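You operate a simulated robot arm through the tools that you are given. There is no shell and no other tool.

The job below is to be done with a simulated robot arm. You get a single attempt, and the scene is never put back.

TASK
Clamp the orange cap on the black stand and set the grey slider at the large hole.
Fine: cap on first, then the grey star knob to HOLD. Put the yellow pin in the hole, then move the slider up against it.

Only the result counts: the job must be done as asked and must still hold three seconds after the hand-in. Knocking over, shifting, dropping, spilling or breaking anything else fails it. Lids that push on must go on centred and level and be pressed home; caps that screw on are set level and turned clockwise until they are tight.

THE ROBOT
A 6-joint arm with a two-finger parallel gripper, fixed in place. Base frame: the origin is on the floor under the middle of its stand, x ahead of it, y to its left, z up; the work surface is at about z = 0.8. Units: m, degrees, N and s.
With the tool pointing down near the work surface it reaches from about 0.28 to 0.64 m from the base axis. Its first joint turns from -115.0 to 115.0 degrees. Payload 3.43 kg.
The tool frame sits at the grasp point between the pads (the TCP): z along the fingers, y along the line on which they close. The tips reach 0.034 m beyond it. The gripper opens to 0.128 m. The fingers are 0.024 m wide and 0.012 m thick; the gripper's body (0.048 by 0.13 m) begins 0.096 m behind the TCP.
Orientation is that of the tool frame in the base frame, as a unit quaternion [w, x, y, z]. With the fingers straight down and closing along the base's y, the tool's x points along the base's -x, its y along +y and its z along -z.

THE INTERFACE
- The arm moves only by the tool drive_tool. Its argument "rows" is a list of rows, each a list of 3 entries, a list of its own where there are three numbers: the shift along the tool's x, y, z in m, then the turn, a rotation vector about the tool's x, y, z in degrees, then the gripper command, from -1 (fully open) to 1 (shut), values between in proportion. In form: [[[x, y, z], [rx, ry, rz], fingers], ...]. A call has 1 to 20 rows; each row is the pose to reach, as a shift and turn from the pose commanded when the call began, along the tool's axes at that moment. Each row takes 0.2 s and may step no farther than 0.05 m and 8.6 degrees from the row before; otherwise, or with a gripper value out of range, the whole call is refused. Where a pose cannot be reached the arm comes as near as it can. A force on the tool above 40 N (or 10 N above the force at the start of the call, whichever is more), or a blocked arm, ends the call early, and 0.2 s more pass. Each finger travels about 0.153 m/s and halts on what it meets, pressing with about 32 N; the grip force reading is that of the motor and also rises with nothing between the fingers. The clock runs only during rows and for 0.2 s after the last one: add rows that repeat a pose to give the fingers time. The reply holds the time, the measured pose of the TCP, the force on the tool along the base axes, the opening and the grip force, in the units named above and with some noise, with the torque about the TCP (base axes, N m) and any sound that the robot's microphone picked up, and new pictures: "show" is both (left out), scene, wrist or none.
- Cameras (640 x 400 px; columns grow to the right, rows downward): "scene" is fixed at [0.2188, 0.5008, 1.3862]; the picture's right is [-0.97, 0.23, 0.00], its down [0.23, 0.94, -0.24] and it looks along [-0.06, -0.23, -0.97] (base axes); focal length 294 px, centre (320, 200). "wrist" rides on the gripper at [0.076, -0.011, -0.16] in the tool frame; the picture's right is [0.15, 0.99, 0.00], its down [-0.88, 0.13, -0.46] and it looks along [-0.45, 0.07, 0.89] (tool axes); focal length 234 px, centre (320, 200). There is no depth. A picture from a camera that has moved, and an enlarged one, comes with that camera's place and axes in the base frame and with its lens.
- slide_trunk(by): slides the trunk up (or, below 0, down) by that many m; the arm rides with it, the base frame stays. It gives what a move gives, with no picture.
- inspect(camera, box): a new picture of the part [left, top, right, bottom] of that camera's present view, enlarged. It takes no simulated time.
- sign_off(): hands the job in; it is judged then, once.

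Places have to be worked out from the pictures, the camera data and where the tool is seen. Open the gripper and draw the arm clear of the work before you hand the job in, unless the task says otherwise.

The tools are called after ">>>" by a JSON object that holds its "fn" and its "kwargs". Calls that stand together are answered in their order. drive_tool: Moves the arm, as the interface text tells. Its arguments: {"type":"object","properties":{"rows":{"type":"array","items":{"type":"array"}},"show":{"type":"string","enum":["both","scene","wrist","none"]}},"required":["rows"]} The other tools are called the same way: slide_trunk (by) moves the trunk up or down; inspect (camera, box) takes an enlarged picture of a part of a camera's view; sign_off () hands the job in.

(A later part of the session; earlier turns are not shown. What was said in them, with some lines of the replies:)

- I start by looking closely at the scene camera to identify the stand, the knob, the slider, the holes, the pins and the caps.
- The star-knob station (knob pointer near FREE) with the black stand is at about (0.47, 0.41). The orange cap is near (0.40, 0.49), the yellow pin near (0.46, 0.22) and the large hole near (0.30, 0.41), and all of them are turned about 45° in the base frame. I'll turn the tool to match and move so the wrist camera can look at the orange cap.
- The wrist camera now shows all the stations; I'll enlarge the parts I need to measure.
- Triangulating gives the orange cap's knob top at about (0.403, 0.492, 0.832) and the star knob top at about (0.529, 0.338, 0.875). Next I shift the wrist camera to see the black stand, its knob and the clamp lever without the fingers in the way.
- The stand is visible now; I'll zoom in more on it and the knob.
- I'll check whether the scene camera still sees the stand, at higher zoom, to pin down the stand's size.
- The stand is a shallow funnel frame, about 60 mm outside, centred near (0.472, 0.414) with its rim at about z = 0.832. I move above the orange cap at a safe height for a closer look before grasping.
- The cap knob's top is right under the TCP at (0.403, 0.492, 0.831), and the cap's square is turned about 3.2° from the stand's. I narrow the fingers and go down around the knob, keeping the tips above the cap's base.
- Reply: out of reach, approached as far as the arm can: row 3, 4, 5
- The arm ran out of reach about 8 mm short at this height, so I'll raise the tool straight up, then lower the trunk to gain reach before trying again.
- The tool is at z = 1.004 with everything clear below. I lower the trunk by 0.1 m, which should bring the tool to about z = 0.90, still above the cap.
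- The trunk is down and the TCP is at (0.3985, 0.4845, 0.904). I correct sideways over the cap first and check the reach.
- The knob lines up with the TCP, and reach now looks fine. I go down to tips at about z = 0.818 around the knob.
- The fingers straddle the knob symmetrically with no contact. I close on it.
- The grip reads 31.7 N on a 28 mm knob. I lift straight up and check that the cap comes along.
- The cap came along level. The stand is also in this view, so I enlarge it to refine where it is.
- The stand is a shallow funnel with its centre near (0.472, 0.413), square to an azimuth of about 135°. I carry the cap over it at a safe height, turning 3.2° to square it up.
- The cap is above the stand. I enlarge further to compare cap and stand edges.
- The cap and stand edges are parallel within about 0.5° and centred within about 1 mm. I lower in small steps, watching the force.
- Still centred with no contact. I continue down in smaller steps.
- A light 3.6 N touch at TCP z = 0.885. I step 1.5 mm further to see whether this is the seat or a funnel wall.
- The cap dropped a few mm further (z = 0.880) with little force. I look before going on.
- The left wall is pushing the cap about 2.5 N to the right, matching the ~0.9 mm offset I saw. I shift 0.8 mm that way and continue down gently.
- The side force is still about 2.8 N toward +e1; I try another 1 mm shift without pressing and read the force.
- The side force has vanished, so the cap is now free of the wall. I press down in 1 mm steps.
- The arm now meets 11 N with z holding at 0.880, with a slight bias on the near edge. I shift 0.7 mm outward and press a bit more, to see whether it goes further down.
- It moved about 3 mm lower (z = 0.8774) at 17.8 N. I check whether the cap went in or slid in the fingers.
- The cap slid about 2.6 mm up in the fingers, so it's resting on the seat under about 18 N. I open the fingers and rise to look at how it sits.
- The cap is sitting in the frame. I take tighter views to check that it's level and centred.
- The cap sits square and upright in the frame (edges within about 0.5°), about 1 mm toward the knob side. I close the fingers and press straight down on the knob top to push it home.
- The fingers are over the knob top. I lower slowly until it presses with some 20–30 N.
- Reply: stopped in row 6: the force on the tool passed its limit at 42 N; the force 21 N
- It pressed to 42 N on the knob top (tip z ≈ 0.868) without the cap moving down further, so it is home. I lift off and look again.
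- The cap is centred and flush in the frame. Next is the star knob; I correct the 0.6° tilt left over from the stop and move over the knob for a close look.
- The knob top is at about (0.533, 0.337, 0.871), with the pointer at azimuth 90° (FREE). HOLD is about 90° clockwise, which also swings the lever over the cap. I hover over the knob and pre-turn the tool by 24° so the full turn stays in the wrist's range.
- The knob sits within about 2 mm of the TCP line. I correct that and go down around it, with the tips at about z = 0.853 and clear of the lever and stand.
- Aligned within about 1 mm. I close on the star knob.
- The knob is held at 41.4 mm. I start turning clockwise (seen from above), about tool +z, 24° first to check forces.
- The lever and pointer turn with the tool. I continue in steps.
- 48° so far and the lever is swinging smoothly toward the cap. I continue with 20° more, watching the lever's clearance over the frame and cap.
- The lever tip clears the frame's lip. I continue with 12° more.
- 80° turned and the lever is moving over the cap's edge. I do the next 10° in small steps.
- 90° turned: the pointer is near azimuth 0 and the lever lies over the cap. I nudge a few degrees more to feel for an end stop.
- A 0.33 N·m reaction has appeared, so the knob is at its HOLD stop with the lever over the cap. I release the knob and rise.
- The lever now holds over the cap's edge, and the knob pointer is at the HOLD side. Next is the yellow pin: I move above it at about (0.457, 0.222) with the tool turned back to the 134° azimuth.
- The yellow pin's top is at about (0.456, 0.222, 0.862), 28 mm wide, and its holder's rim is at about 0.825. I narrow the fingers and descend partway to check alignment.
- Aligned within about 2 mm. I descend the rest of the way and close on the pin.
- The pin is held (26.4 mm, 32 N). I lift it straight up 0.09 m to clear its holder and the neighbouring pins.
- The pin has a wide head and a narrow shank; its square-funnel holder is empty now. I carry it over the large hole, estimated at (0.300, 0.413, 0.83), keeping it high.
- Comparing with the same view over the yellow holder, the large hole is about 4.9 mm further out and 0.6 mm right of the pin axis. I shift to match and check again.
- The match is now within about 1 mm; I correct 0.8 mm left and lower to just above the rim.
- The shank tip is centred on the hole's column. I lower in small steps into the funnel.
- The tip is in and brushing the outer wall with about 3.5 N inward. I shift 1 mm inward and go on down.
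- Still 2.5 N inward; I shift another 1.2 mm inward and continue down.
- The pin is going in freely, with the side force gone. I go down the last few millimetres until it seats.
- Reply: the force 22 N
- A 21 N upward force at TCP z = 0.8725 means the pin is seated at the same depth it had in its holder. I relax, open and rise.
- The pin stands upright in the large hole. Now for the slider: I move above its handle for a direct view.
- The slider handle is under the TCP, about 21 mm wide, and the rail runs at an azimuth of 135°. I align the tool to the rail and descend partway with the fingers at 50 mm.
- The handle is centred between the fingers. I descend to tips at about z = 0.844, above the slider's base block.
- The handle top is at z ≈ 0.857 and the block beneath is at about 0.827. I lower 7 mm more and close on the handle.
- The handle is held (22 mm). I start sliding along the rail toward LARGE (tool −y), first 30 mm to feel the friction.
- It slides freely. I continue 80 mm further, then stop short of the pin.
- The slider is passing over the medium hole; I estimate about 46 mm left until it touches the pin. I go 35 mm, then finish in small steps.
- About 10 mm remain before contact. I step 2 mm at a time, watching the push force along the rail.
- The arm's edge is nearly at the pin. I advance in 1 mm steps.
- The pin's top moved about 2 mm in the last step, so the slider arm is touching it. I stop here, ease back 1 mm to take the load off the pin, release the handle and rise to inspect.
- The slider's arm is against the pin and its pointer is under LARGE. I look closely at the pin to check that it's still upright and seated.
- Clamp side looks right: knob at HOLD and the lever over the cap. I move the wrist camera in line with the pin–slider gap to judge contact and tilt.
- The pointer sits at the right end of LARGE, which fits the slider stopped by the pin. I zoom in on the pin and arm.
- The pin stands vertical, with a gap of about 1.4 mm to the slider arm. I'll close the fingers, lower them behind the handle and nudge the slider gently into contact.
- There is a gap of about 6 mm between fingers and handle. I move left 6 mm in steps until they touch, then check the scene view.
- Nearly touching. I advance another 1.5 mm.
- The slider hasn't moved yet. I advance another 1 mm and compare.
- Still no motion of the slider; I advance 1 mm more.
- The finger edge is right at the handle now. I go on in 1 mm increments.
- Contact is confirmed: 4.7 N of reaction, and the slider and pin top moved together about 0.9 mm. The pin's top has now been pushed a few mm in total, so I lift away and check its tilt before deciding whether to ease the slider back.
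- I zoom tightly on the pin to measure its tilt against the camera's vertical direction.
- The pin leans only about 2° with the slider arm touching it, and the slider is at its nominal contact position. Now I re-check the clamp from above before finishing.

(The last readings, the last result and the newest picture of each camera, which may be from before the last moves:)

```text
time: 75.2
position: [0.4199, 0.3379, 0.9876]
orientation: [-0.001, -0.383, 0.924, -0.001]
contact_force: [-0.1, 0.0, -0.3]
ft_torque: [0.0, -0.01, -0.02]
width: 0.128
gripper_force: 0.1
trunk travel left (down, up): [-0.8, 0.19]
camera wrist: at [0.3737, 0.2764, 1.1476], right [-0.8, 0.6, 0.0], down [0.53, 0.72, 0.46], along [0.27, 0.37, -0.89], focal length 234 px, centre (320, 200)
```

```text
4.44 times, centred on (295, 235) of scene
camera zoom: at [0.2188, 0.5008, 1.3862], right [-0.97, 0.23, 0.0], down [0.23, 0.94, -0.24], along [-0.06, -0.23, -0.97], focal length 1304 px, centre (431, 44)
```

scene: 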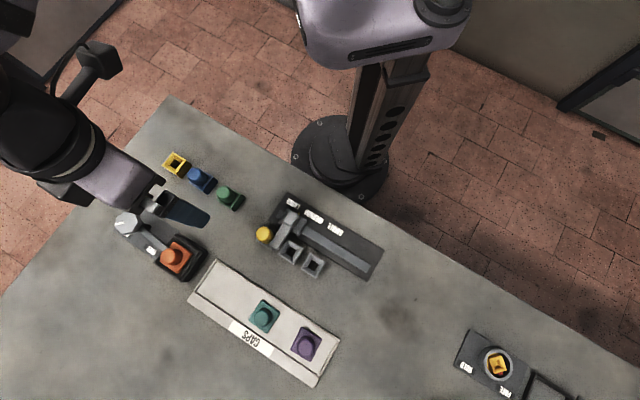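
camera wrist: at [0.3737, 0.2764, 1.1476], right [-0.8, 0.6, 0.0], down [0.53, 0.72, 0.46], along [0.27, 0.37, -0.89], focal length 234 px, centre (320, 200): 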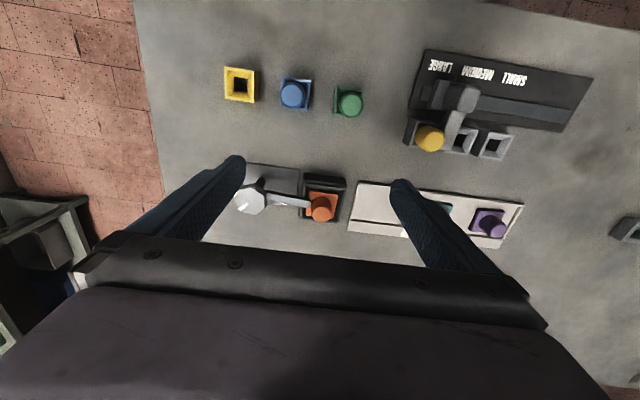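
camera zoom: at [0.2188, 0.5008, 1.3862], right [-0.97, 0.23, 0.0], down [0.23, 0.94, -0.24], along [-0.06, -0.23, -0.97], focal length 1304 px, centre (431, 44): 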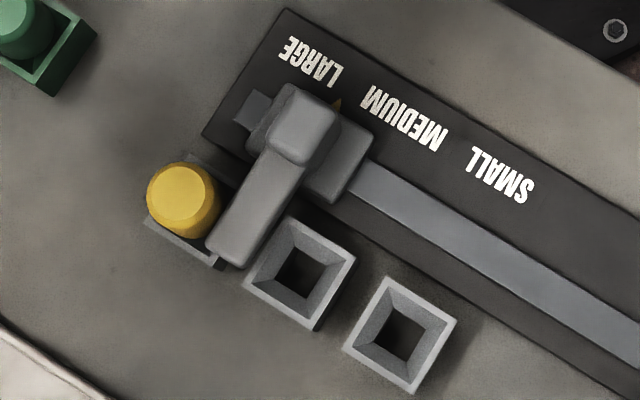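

The clamp holds: the lever is over the cap's edge and the pointer is at HOLD. One more look at the pin and slider from this other side.

>>> {"fn": "inspect", "kwargs": {"camera": "wrist", "box": [390, 60, 510, 170]}}

>>> {"fn": "inspect", "kwargs": {"camera": "wrist", "box": [230, 165, 340, 230]}}

```text
3.64 times, centred on (450, 115) of wrist
camera zoom: at [0.3737, 0.2764, 1.1476], right [-0.8, 0.6, 0.0], down [0.53, 0.72, 0.46], along [0.27, 0.37, -0.89], focal length 852 px, centre (-153, 509)
```

zoom: 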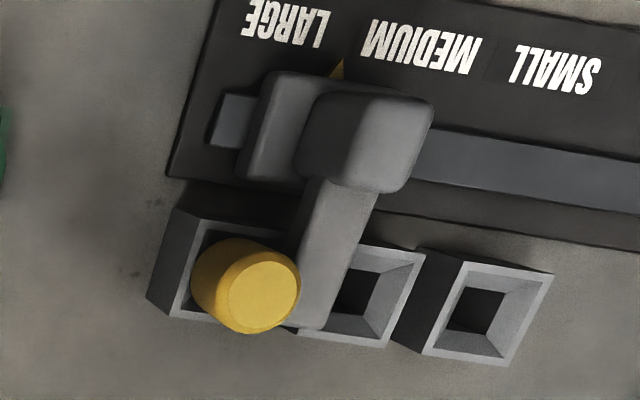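

```text
5.82 times, centred on (285, 198) of wrist
camera zoom: at [0.3737, 0.2764, 1.1476], right [-0.8, 0.6, 0.0], down [0.53, 0.72, 0.46], along [0.27, 0.37, -0.89], focal length 1362 px, centre (524, 214)
```

zoom: 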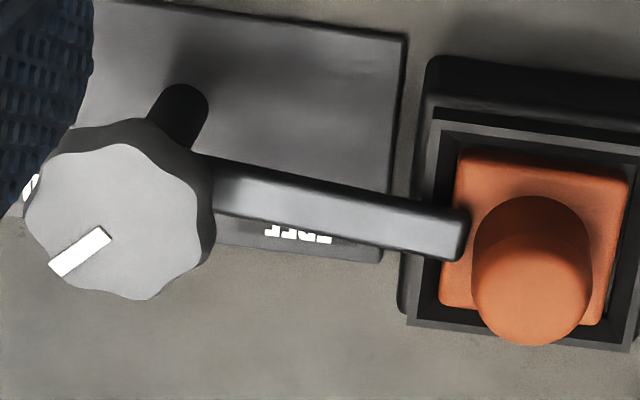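

I compare the yellow pin's stance with the undisturbed green and blue pins in the same view.

>>> {"fn": "inspect", "kwargs": {"camera": "wrist", "box": [400, 110, 460, 160]}}

>>> {"fn": "inspect", "kwargs": {"camera": "wrist", "box": [270, 70, 380, 130]}}

```text
8.00 times, centred on (430, 135) of wrist
camera zoom: at [0.3737, 0.2764, 1.1476], right [-0.8, 0.6, 0.0], down [0.53, 0.72, 0.46], along [0.27, 0.37, -0.89], focal length 1873 px, centre (-560, 720)
```

zoom: 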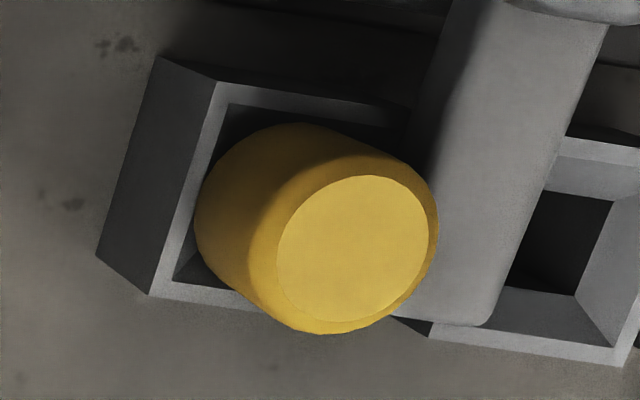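

```text
5.82 times, centred on (325, 100) of wrist
camera zoom: at [0.3737, 0.2764, 1.1476], right [-0.8, 0.6, 0.0], down [0.53, 0.72, 0.46], along [0.27, 0.37, -0.89], focal length 1362 px, centre (291, 782)
```

zoom: 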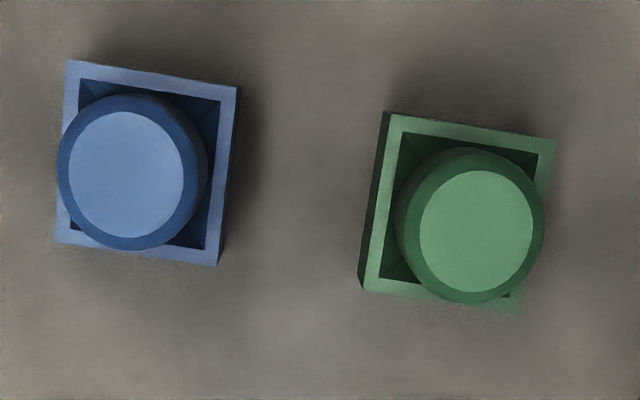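

Comparing with the blue and green pins, the yellow pin's top leans about 5 mm (≈6°) away from the slider, so I pushed too far. I'll nudge the slider back from its left side with closed fingers, let the pin stand up, then approach again more gently.

>>> {"fn": "drive_tool", "kwargs": {"rows": [[[0.02, 0.032, 0.0], [0, 0, 0], -0.5], [[0.04, 0.064, 0.0], [0, 0, 0], 0.2], [[0.06, 0.096, 0.0], [0, 0, 0], 1.0], [[0.081, 0.128, 0.0], [0, 0, 0], 1.0], [[0.081, 0.128, 0.0], [0, 0, 0], 1.0]], "show": "wrist"}}

>>> {"fn": "inspect", "kwargs": {"camera": "wrist", "box": [260, 90, 400, 210]}}

```text
time: 76.5
position: [0.2699, 0.37, 0.9883]
orientation: [-0.001, -0.383, 0.924, 0.0]
contact_force: [0.2, -0.1, -0.3]
ft_torque: [0.0, 0.03, 0.0]
width: 0.0002
gripper_force: 31.9
trunk travel left (down, up): [-0.8, 0.19]
camera wrist: at [0.2243, 0.3082, 1.1485], right [-0.8, 0.6, 0.0], down [0.53, 0.71, 0.46], along [0.27, 0.37, -0.89], focal length 234 px, centre (320, 200)
```

wrist: 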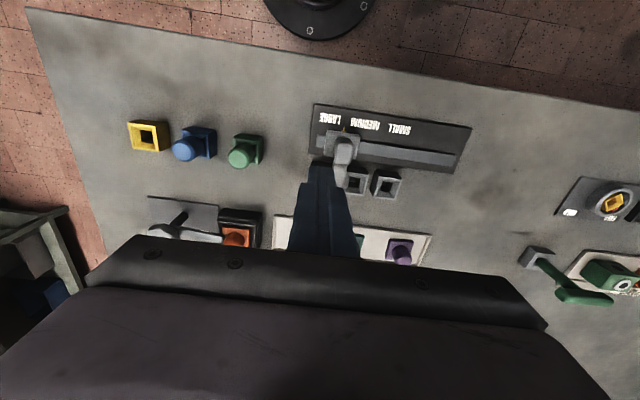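

```text
3.33 times, centred on (330, 150) of wrist
camera zoom: at [0.2243, 0.3082, 1.1485], right [-0.8, 0.6, 0.0], down [0.53, 0.71, 0.46], along [0.27, 0.37, -0.89], focal length 781 px, centre (287, 367)
```

zoom: 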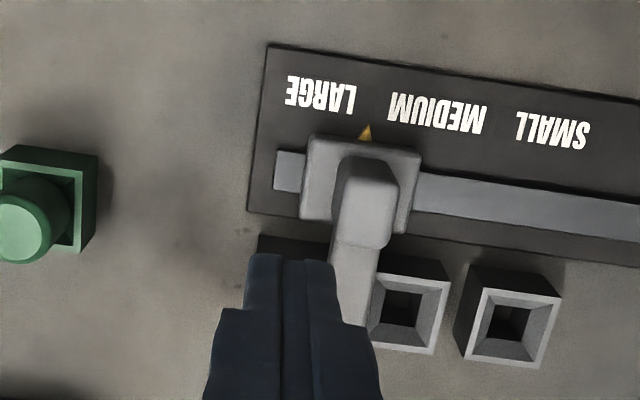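

The closed fingers are left of the handle and clear of the pin. I descend to handle height.

>>> {"fn": "drive_tool", "kwargs": {"rows": [[[0.0, 0.0, 0.04], [0, 0, 0], 1.0], [[0.0, 0.0, 0.075], [0, 0, 0], 1.0], [[0.0, 0.0, 0.1], [0, 0, 0], 1.0], [[0.0, 0.0, 0.11], [0, 0, 0], 1.0], [[0.0, 0.0, 0.11], [0, 0, 0], 1.0]], "show": "wrist"}}

>>> {"fn": "inspect", "kwargs": {"camera": "wrist", "box": [260, 110, 420, 230]}}

>>> {"fn": "inspect", "kwargs": {"camera": "scene", "box": [240, 205, 310, 265]}}

```text
time: 77.7
position: [0.2716, 0.3719, 0.8773]
orientation: [0.0, -0.382, 0.924, -0.001]
contact_force: [0.3, 0.9, -0.4]
ft_torque: [0.04, -0.01, 0.03]
width: 0.0002
gripper_force: 31.5
trunk travel left (down, up): [-0.8, 0.19]
camera wrist: at [0.2253, 0.3101, 1.0378], right [-0.8, 0.6, 0.0], down [0.53, 0.71, 0.46], along [0.27, 0.37, -0.89], focal length 234 px, centre (320, 200)
```

wrist: 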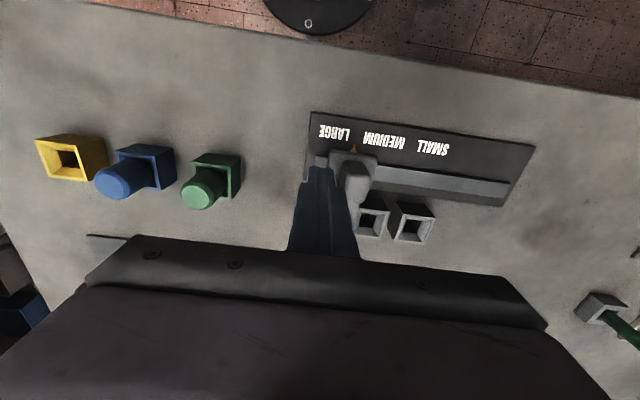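

```text
3.33 times, centred on (340, 170) of wrist
camera zoom: at [0.2253, 0.3101, 1.0378], right [-0.8, 0.6, 0.0], down [0.53, 0.71, 0.46], along [0.27, 0.37, -0.89], focal length 781 px, centre (253, 300)
```

zoom: 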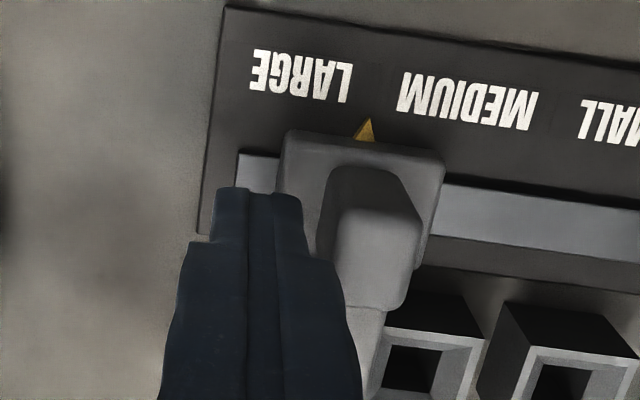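

```text
6.67 times, centred on (275, 235) of scene
camera zoom: at [0.2188, 0.5008, 1.3862], right [-0.97, 0.23, 0.0], down [0.23, 0.94, -0.24], along [-0.06, -0.23, -0.97], focal length 1957 px, centre (620, -33)
```

zoom: 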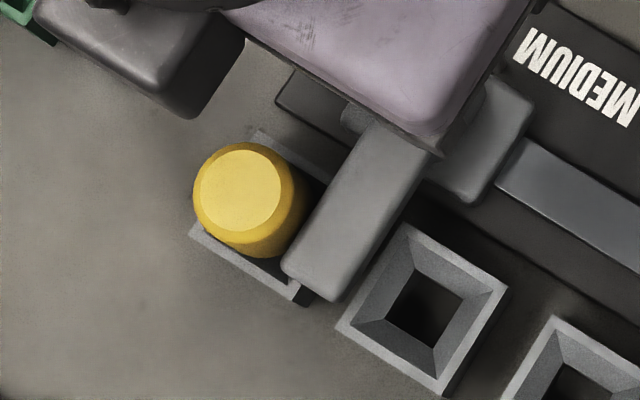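

The fingers are about 5 mm left of the handle. I push right in steps, watching when the slider and pin move.

>>> {"fn": "drive_tool", "kwargs": {"rows": [[[0.0, 0.003, 0.0], [0, 0, 0], 1.0], [[0.0, 0.005, 0.0], [0, 0, 0], 1.0], [[0.0, 0.007, 0.0], [0, 0, 0], 1.0], [[0.0, 0.007, 0.0], [0, 0, 0], 1.0]], "show": "none"}}

>>> {"fn": "inspect", "kwargs": {"camera": "scene", "box": [240, 205, 310, 265]}}

```text
time: 78.7
position: [0.266, 0.3773, 0.8778]
orientation: [0.001, -0.382, 0.924, -0.001]
contact_force: [-0.2, -0.2, -0.8]
ft_torque: [0.02, 0.01, -0.03]
width: 0.0
gripper_force: 32.3
trunk travel left (down, up): [-0.8, 0.19]
```

```text
6.67 times, centred on (275, 235) of scene
camera zoom: at [0.2188, 0.5008, 1.3862], right [-0.97, 0.23, 0.0], down [0.23, 0.94, -0.24], along [-0.06, -0.23, -0.97], focal length 1957 px, centre (620, -33)
```

zoom: 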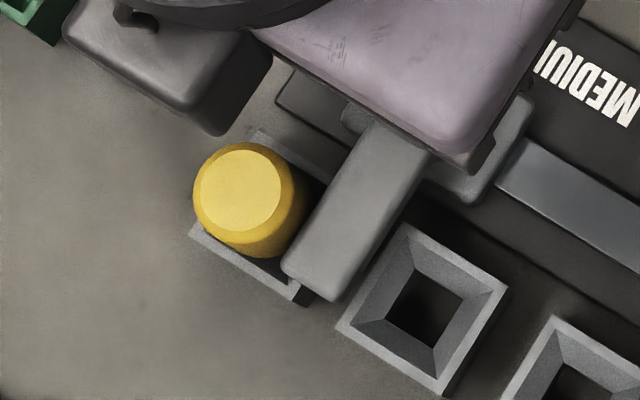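

No contact yet; I push 3 mm more.

>>> {"fn": "drive_tool", "kwargs": {"rows": [[[0.0, 0.0015, 0.0], [0, 0, 0], 1.0], [[0.0, 0.003, 0.0], [0, 0, 0], 1.0], [[0.0, 0.003, 0.0], [0, 0, 0], 1.0]], "show": "none"}}

>>> {"fn": "inspect", "kwargs": {"camera": "scene", "box": [240, 205, 310, 265]}}

```text
time: 79.5
position: [0.2644, 0.3784, 0.8768]
orientation: [0.0, -0.383, 0.924, -0.001]
contact_force: [2.8, -0.3, 0.9]
ft_torque: [-0.02, -0.02, -0.04]
width: 0.0001
gripper_force: 32.4
trunk travel left (down, up): [-0.8, 0.19]
```

```text
6.67 times, centred on (275, 235) of scene
camera zoom: at [0.2188, 0.5008, 1.3862], right [-0.97, 0.23, 0.0], down [0.23, 0.94, -0.24], along [-0.06, -0.23, -0.97], focal length 1957 px, centre (620, -33)
```

zoom: 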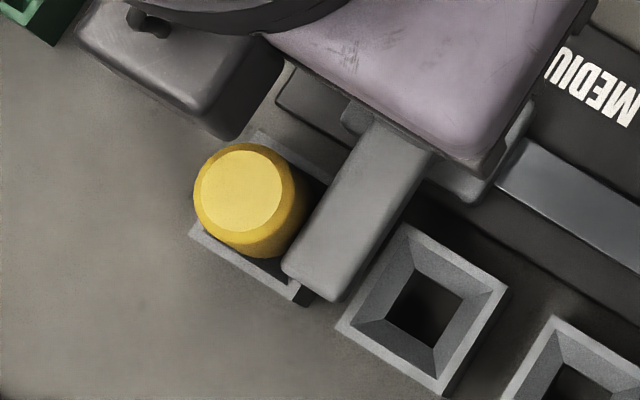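

First contact at about 2 N. I push the slider back about 4 mm in 2 mm steps.

>>> {"fn": "drive_tool", "kwargs": {"rows": [[[0.0, 0.001, 0.0], [0, 0, 0], 1.0], [[0.0, 0.002, 0.0], [0, 0, 0], 1.0], [[0.0, 0.003, 0.0], [0, 0, 0], 1.0], [[0.0, 0.003, 0.0], [0, 0, 0], 1.0]], "show": "none"}}

>>> {"fn": "inspect", "kwargs": {"camera": "scene", "box": [240, 205, 310, 265]}}

```text
time: 80.5
position: [0.2634, 0.38, 0.8778]
orientation: [0.0, -0.382, 0.924, 0.0]
contact_force: [1.7, -2.0, 1.3]
ft_torque: [-0.05, -0.01, 0.0]
width: 0.0
gripper_force: 32.1
trunk travel left (down, up): [-0.8, 0.19]
```

```text
6.67 times, centred on (275, 235) of scene
camera zoom: at [0.2188, 0.5008, 1.3862], right [-0.97, 0.23, 0.0], down [0.23, 0.94, -0.24], along [-0.06, -0.23, -0.97], focal length 1957 px, centre (620, -33)
```

zoom: 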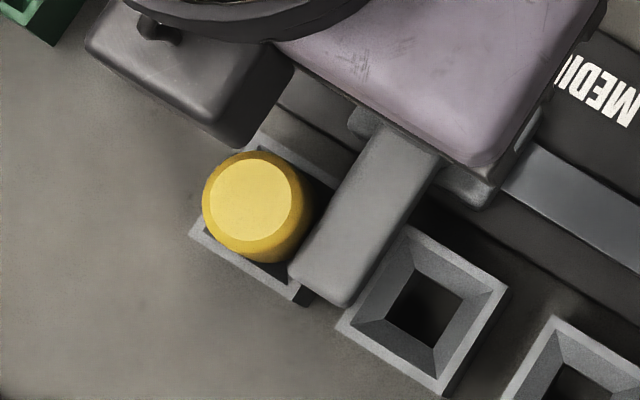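

The slider moved and the pin is standing back up as it follows. I push 3 mm more.

>>> {"fn": "drive_tool", "kwargs": {"rows": [[[0.0, 0.001, 0.0], [0, 0, 0], 1.0], [[0.0, 0.002, 0.0], [0, 0, 0], 1.0], [[0.0, 0.003, 0.0], [0, 0, 0], 1.0], [[0.0, 0.003, 0.0], [0, 0, 0], 1.0]], "show": "none"}}

>>> {"fn": "inspect", "kwargs": {"camera": "scene", "box": [240, 205, 310, 265]}}

```text
time: 81.5
position: [0.2604, 0.3824, 0.8775]
orientation: [0.0, -0.382, 0.924, -0.001]
contact_force: [1.6, -0.8, -2.0]
ft_torque: [-0.03, -0.04, 0.02]
width: 0.0001
gripper_force: 32.0
trunk travel left (down, up): [-0.8, 0.19]
```

```text
6.67 times, centred on (275, 235) of scene
camera zoom: at [0.2188, 0.5008, 1.3862], right [-0.97, 0.23, 0.0], down [0.23, 0.94, -0.24], along [-0.06, -0.23, -0.97], focal length 1957 px, centre (620, -33)
```

zoom: 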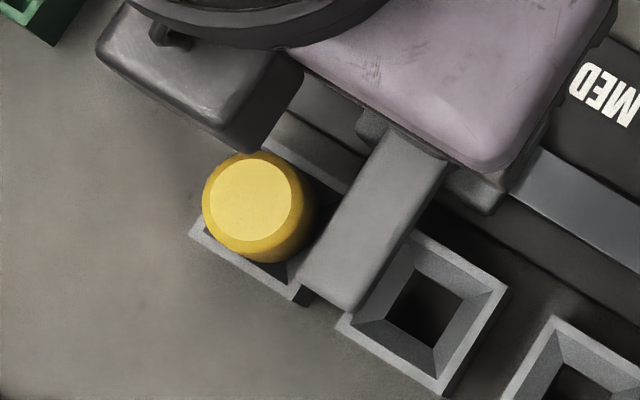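

The pin now stands upright at (250, 199) in this view, and the slider has come free of it by about 2 mm. I hop the fingers to the handle's right side for a gentle re-approach.

>>> {"fn": "drive_tool", "kwargs": {"rows": [[[0.0, -0.003, 0.0], [0, 0, 0], 1.0], [[0.0, -0.003, -0.03], [0, 0, 0], 1.0], [[0.0, 0.01, -0.055], [0, 0, 0], 1.0], [[0.0, 0.046, -0.055], [0, 0, 0], 1.0], [[0.0, 0.046, -0.025], [0, 0, 0], 1.0], [[0.0, 0.046, 0.0], [0, 0, 0], 1.0], [[0.0, 0.046, 0.0], [0, 0, 0], 1.0]], "show": "wrist"}}

>>> {"fn": "inspect", "kwargs": {"camera": "wrist", "box": [240, 110, 370, 220]}}

>>> {"fn": "inspect", "kwargs": {"camera": "scene", "box": [240, 205, 310, 265]}}

```text
time: 83.0
position: [0.2255, 0.4135, 0.8785]
orientation: [0.0, -0.383, 0.924, 0.0]
contact_force: [0.7, 0.5, 0.4]
ft_torque: [-0.03, 0.01, 0.03]
width: 0.0
gripper_force: 32.1
trunk travel left (down, up): [-0.8, 0.19]
camera wrist: at [0.1805, 0.3527, 1.0381], right [-0.8, 0.6, 0.0], down [0.53, 0.71, 0.46], along [0.27, 0.37, -0.89], focal length 234 px, centre (320, 200)
```

wrist: 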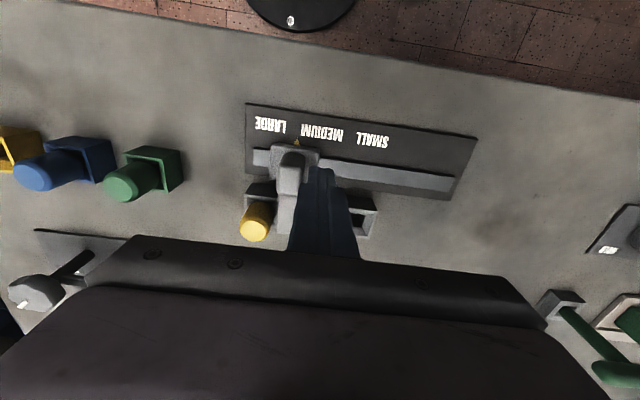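

```text
3.64 times, centred on (305, 165) of wrist
camera zoom: at [0.1805, 0.3527, 1.0381], right [-0.8, 0.6, 0.0], down [0.53, 0.71, 0.46], along [0.27, 0.37, -0.89], focal length 852 px, centre (374, 327)
```

zoom: 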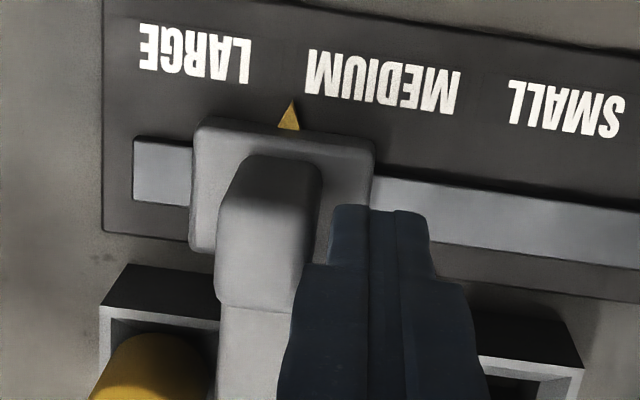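

```text
6.67 times, centred on (275, 235) of scene
camera zoom: at [0.2188, 0.5008, 1.3862], right [-0.97, 0.23, 0.0], down [0.23, 0.94, -0.24], along [-0.06, -0.23, -0.97], focal length 1957 px, centre (620, -33)
```

zoom: 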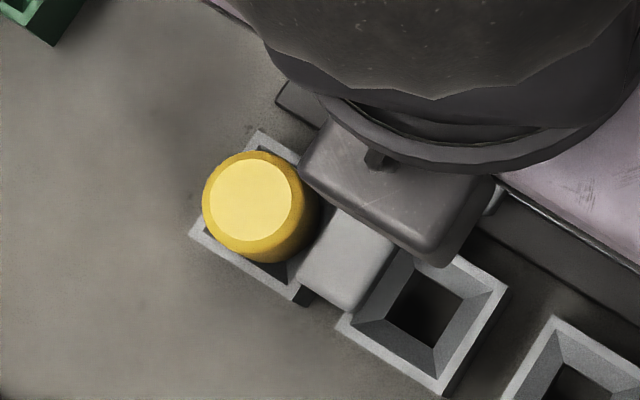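

The pin is upright and the slider arm about 2.4 mm away. I push left: 5 mm to reach the handle first.

>>> {"fn": "drive_tool", "kwargs": {"rows": [[[0.0, -0.002, 0.0], [0, 0, 0], 1.0], [[0.0, -0.004, 0.0], [0, 0, 0], 1.0], [[0.0, -0.0055, 0.0], [0, 0, 0], 1.0], [[0.0, -0.0055, 0.0], [0, 0, 0], 1.0]], "show": "none"}}

>>> {"fn": "inspect", "kwargs": {"camera": "scene", "box": [240, 205, 310, 265]}}

```text
time: 84.0
position: [0.2315, 0.4109, 0.8779]
orientation: [0.0, -0.383, 0.924, 0.0]
contact_force: [-1.1, 0.1, -0.1]
ft_torque: [0.02, 0.1, 0.01]
width: 0.0
gripper_force: 31.7
trunk travel left (down, up): [-0.8, 0.19]
```

```text
6.67 times, centred on (275, 235) of scene
camera zoom: at [0.2188, 0.5008, 1.3862], right [-0.97, 0.23, 0.0], down [0.23, 0.94, -0.24], along [-0.06, -0.23, -0.97], focal length 1957 px, centre (620, -33)
```

zoom: 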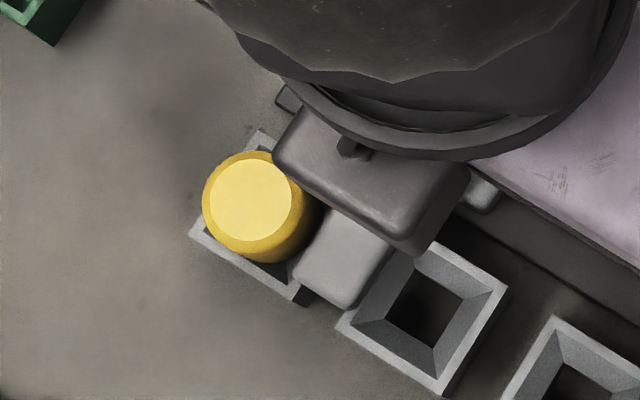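

The slider has begun to move and the pin is unchanged. I advance 0.8 mm.

>>> {"fn": "drive_tool", "kwargs": {"rows": [[[0.0, -0.0004, 0.0], [0, 0, 0], 1.0], [[0.0, -0.0008, 0.0], [0, 0, 0], 1.0], [[0.0, -0.0008, 0.0], [0, 0, 0], 1.0]], "show": "none"}}

>>> {"fn": "inspect", "kwargs": {"camera": "scene", "box": [250, 215, 300, 260]}}

```text
time: 84.8
position: [0.2335, 0.4104, 0.8776]
orientation: [0.0, -0.382, 0.924, -0.001]
contact_force: [-1.8, 0.3, 1.3]
ft_torque: [-0.01, 0.06, 0.02]
width: 0.0001
gripper_force: 31.7
trunk travel left (down, up): [-0.8, 0.19]
```

```text
8.89 times, centred on (275, 238) of scene
camera zoom: at [0.2188, 0.5008, 1.3862], right [-0.97, 0.23, 0.0], down [0.23, 0.94, -0.24], along [-0.06, -0.23, -0.97], focal length 2609 px, centre (720, -133)
```

zoom: 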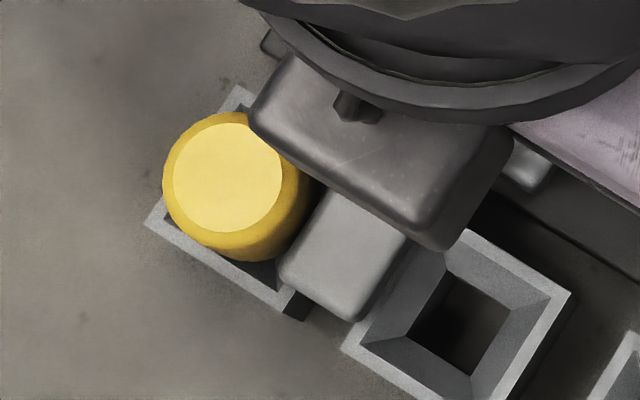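

The pin hasn't moved and the arm is back at the estimated contact point. I take one more 0.5 mm step.

>>> {"fn": "drive_tool", "kwargs": {"rows": [[[0.0, -0.0003, 0.0], [0, 0, 0], 1.0], [[0.0, -0.0005, 0.0], [0, 0, 0], 1.0], [[0.0, -0.0005, 0.0], [0, 0, 0], 1.0]], "show": "none"}}

>>> {"fn": "inspect", "kwargs": {"camera": "scene", "box": [250, 215, 300, 260]}}

```text
time: 85.7
position: [0.234, 0.41, 0.8778]
orientation: [0.0, -0.383, 0.924, -0.001]
contact_force: [-1.7, -0.7, -0.6]
ft_torque: [0.0, 0.06, -0.04]
width: 0.0001
gripper_force: 32.0
trunk travel left (down, up): [-0.8, 0.19]
```

```text
8.89 times, centred on (275, 238) of scene
camera zoom: at [0.2188, 0.5008, 1.3862], right [-0.97, 0.23, 0.0], down [0.23, 0.94, -0.24], along [-0.06, -0.23, -0.97], focal length 2609 px, centre (720, -133)
```

zoom: 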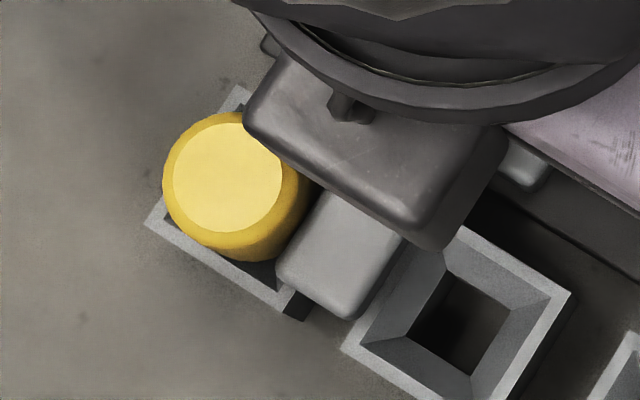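

Still no pin motion; another 0.5 mm.

>>> {"fn": "drive_tool", "kwargs": {"rows": [[[0.0, -0.0003, 0.0], [0, 0, 0], 1.0], [[0.0, -0.0005, 0.0], [0, 0, 0], 1.0], [[0.0, -0.0005, 0.0], [0, 0, 0], 1.0]], "show": "none"}}

>>> {"fn": "inspect", "kwargs": {"camera": "scene", "box": [250, 215, 300, 260]}}

```text
time: 86.5
position: [0.233, 0.4101, 0.8768]
orientation: [0.0, -0.383, 0.924, 0.0]
contact_force: [0.2, 1.6, -0.3]
ft_torque: [0.07, 0.01, 0.0]
width: 0.0001
gripper_force: 31.7
trunk travel left (down, up): [-0.8, 0.19]
```

```text
8.89 times, centred on (275, 238) of scene
camera zoom: at [0.2188, 0.5008, 1.3862], right [-0.97, 0.23, 0.0], down [0.23, 0.94, -0.24], along [-0.06, -0.23, -0.97], focal length 2609 px, centre (720, -133)
```

zoom: 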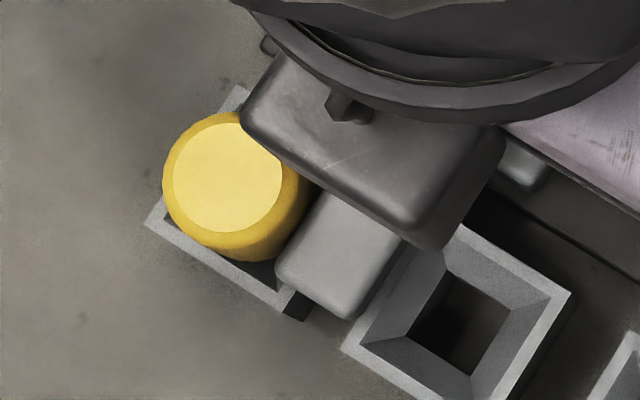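

Another 0.5 mm.

>>> {"fn": "drive_tool", "kwargs": {"rows": [[[0.0, -0.0003, 0.0], [0, 0, 0], 1.0], [[0.0, -0.0006, 0.0], [0, 0, 0], 1.0], [[0.0, -0.0006, 0.0], [0, 0, 0], 1.0]], "show": "none"}}

>>> {"fn": "inspect", "kwargs": {"camera": "scene", "box": [250, 215, 300, 260]}}

```text
time: 87.2
position: [0.2338, 0.4093, 0.8784]
orientation: [0.0, -0.383, 0.924, -0.002]
contact_force: [0.1, 2.9, 0.9]
ft_torque: [0.09, 0.02, 0.02]
width: 0.0
gripper_force: 31.8
trunk travel left (down, up): [-0.8, 0.19]
```

```text
8.89 times, centred on (275, 238) of scene
camera zoom: at [0.2188, 0.5008, 1.3862], right [-0.97, 0.23, 0.0], down [0.23, 0.94, -0.24], along [-0.06, -0.23, -0.97], focal length 2609 px, centre (720, -133)
```

zoom: 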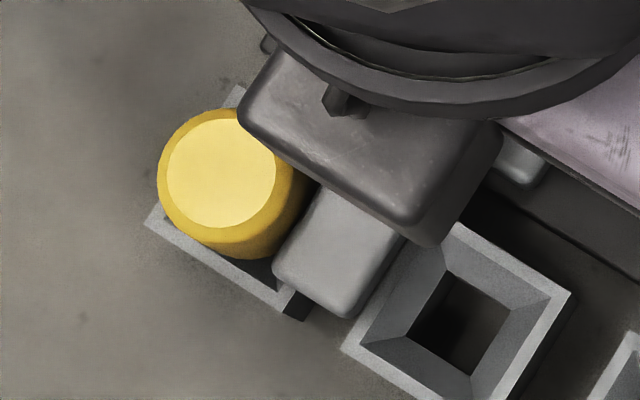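

The pin's top just moved about 1.5 mm (≈1.4°), so the arm is lightly against it. I stop here, back the fingers off to the right and rise clear.

>>> {"fn": "drive_tool", "kwargs": {"rows": [[[0.0, 0.003, 0.0], [0, 0, 0], 1.0], [[0.0, 0.006, -0.01], [0, 0, 0], 1.0], [[0.0, 0.006, -0.05], [0, 0, 0], 1.0], [[0.02, 0.006, -0.09], [0, 0, 0], 0.5], [[0.05, 0.0, -0.12], [0, 0, 0], -0.3], [[0.08, -0.01, -0.14], [0, 0, 0], -1], [[0.1, -0.02, -0.15], [0, 0, 0], -1], [[0.1, -0.02, -0.15], [0, 0, 0], -1]], "show": "both"}}

>>> {"fn": "inspect", "kwargs": {"camera": "scene", "box": [250, 215, 300, 260]}}

>>> {"fn": "inspect", "kwargs": {"camera": "scene", "box": [90, 140, 330, 300]}}

```text
time: 89.0
position: [0.1779, 0.3237, 1.0267]
orientation: [0.0, -0.383, 0.924, -0.001]
contact_force: [-0.6, 0.6, 0.9]
ft_torque: [-0.01, -0.01, 0.0]
width: 0.128
gripper_force: 0.2
trunk travel left (down, up): [-0.8, 0.19]
camera wrist: at [0.132, 0.2617, 1.1872], right [-0.8, 0.6, 0.0], down [0.53, 0.72, 0.46], along [0.27, 0.36, -0.89], focal length 234 px, centre (320, 200)
```

scene: 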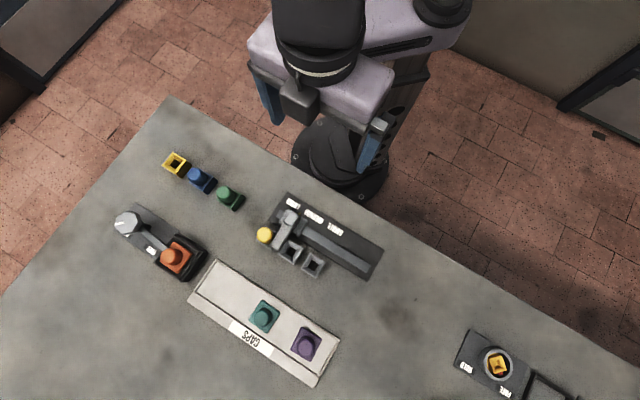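
wrist: 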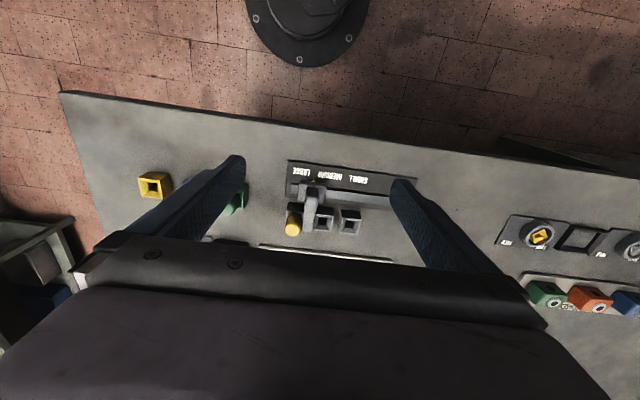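

```text
8.89 times, centred on (275, 238) of scene
camera zoom: at [0.2188, 0.5008, 1.3862], right [-0.97, 0.23, 0.0], down [0.23, 0.94, -0.24], along [-0.06, -0.23, -0.97], focal length 2609 px, centre (720, -133)
```

zoom: 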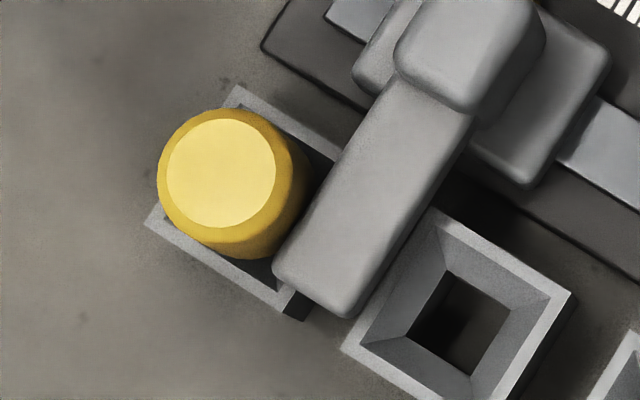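

```text
2.50 times, centred on (210, 220) of scene
camera zoom: at [0.2188, 0.5008, 1.3862], right [-0.97, 0.23, 0.0], down [0.23, 0.94, -0.24], along [-0.06, -0.23, -0.97], focal length 734 px, centre (595, 150)
```

zoom: 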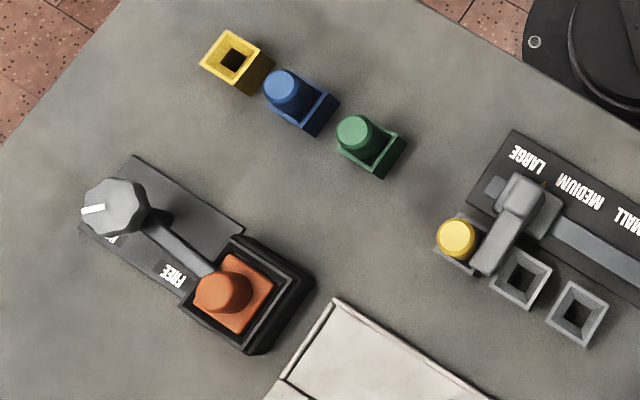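

Everything reads as asked:
- The orange cap is seated level in the black stand.
- The star knob is at HOLD, with the lever over the cap.
- The yellow pin is in the large hole, with the slider's arm lightly touching it.
- The other items haven't moved, and the gripper is open and clear.

I hand the job in.

>>> {"fn": "sign_off", "kwargs": {}}

```text
The job is handed in.
```

The job is handed in. The orange cap is clamped on the black stand, and the grey slider is up against the yellow pin in the large hole. I don't have the judge's verdict.

- **Cap:** it sits level and square in the stand. I pressed it down with about 42 N and it went no further.
- **Star knob:** I turned it about 92° clockwise from FREE until it stopped, and the lever now lies over the cap's edge. I took that stop as HOLD, because the knob hides most of the HOLD label.
- **Pin:** the yellow pin is seated in the large hole as deep as it sat in its holder. Its top leans roughly 1.5° away from the slider.
- **Slider:** on the first approach I pushed too far and tilted the pin about 6°. I moved the slider back until the pin stood up again, then brought it forward to a light touch. Its pointer sits at the end of the LARGE label nearest MEDIUM, because the pin stops it there.

From the pictures, nothing else was moved or knocked. The gripper is open and the arm is clear of the work.
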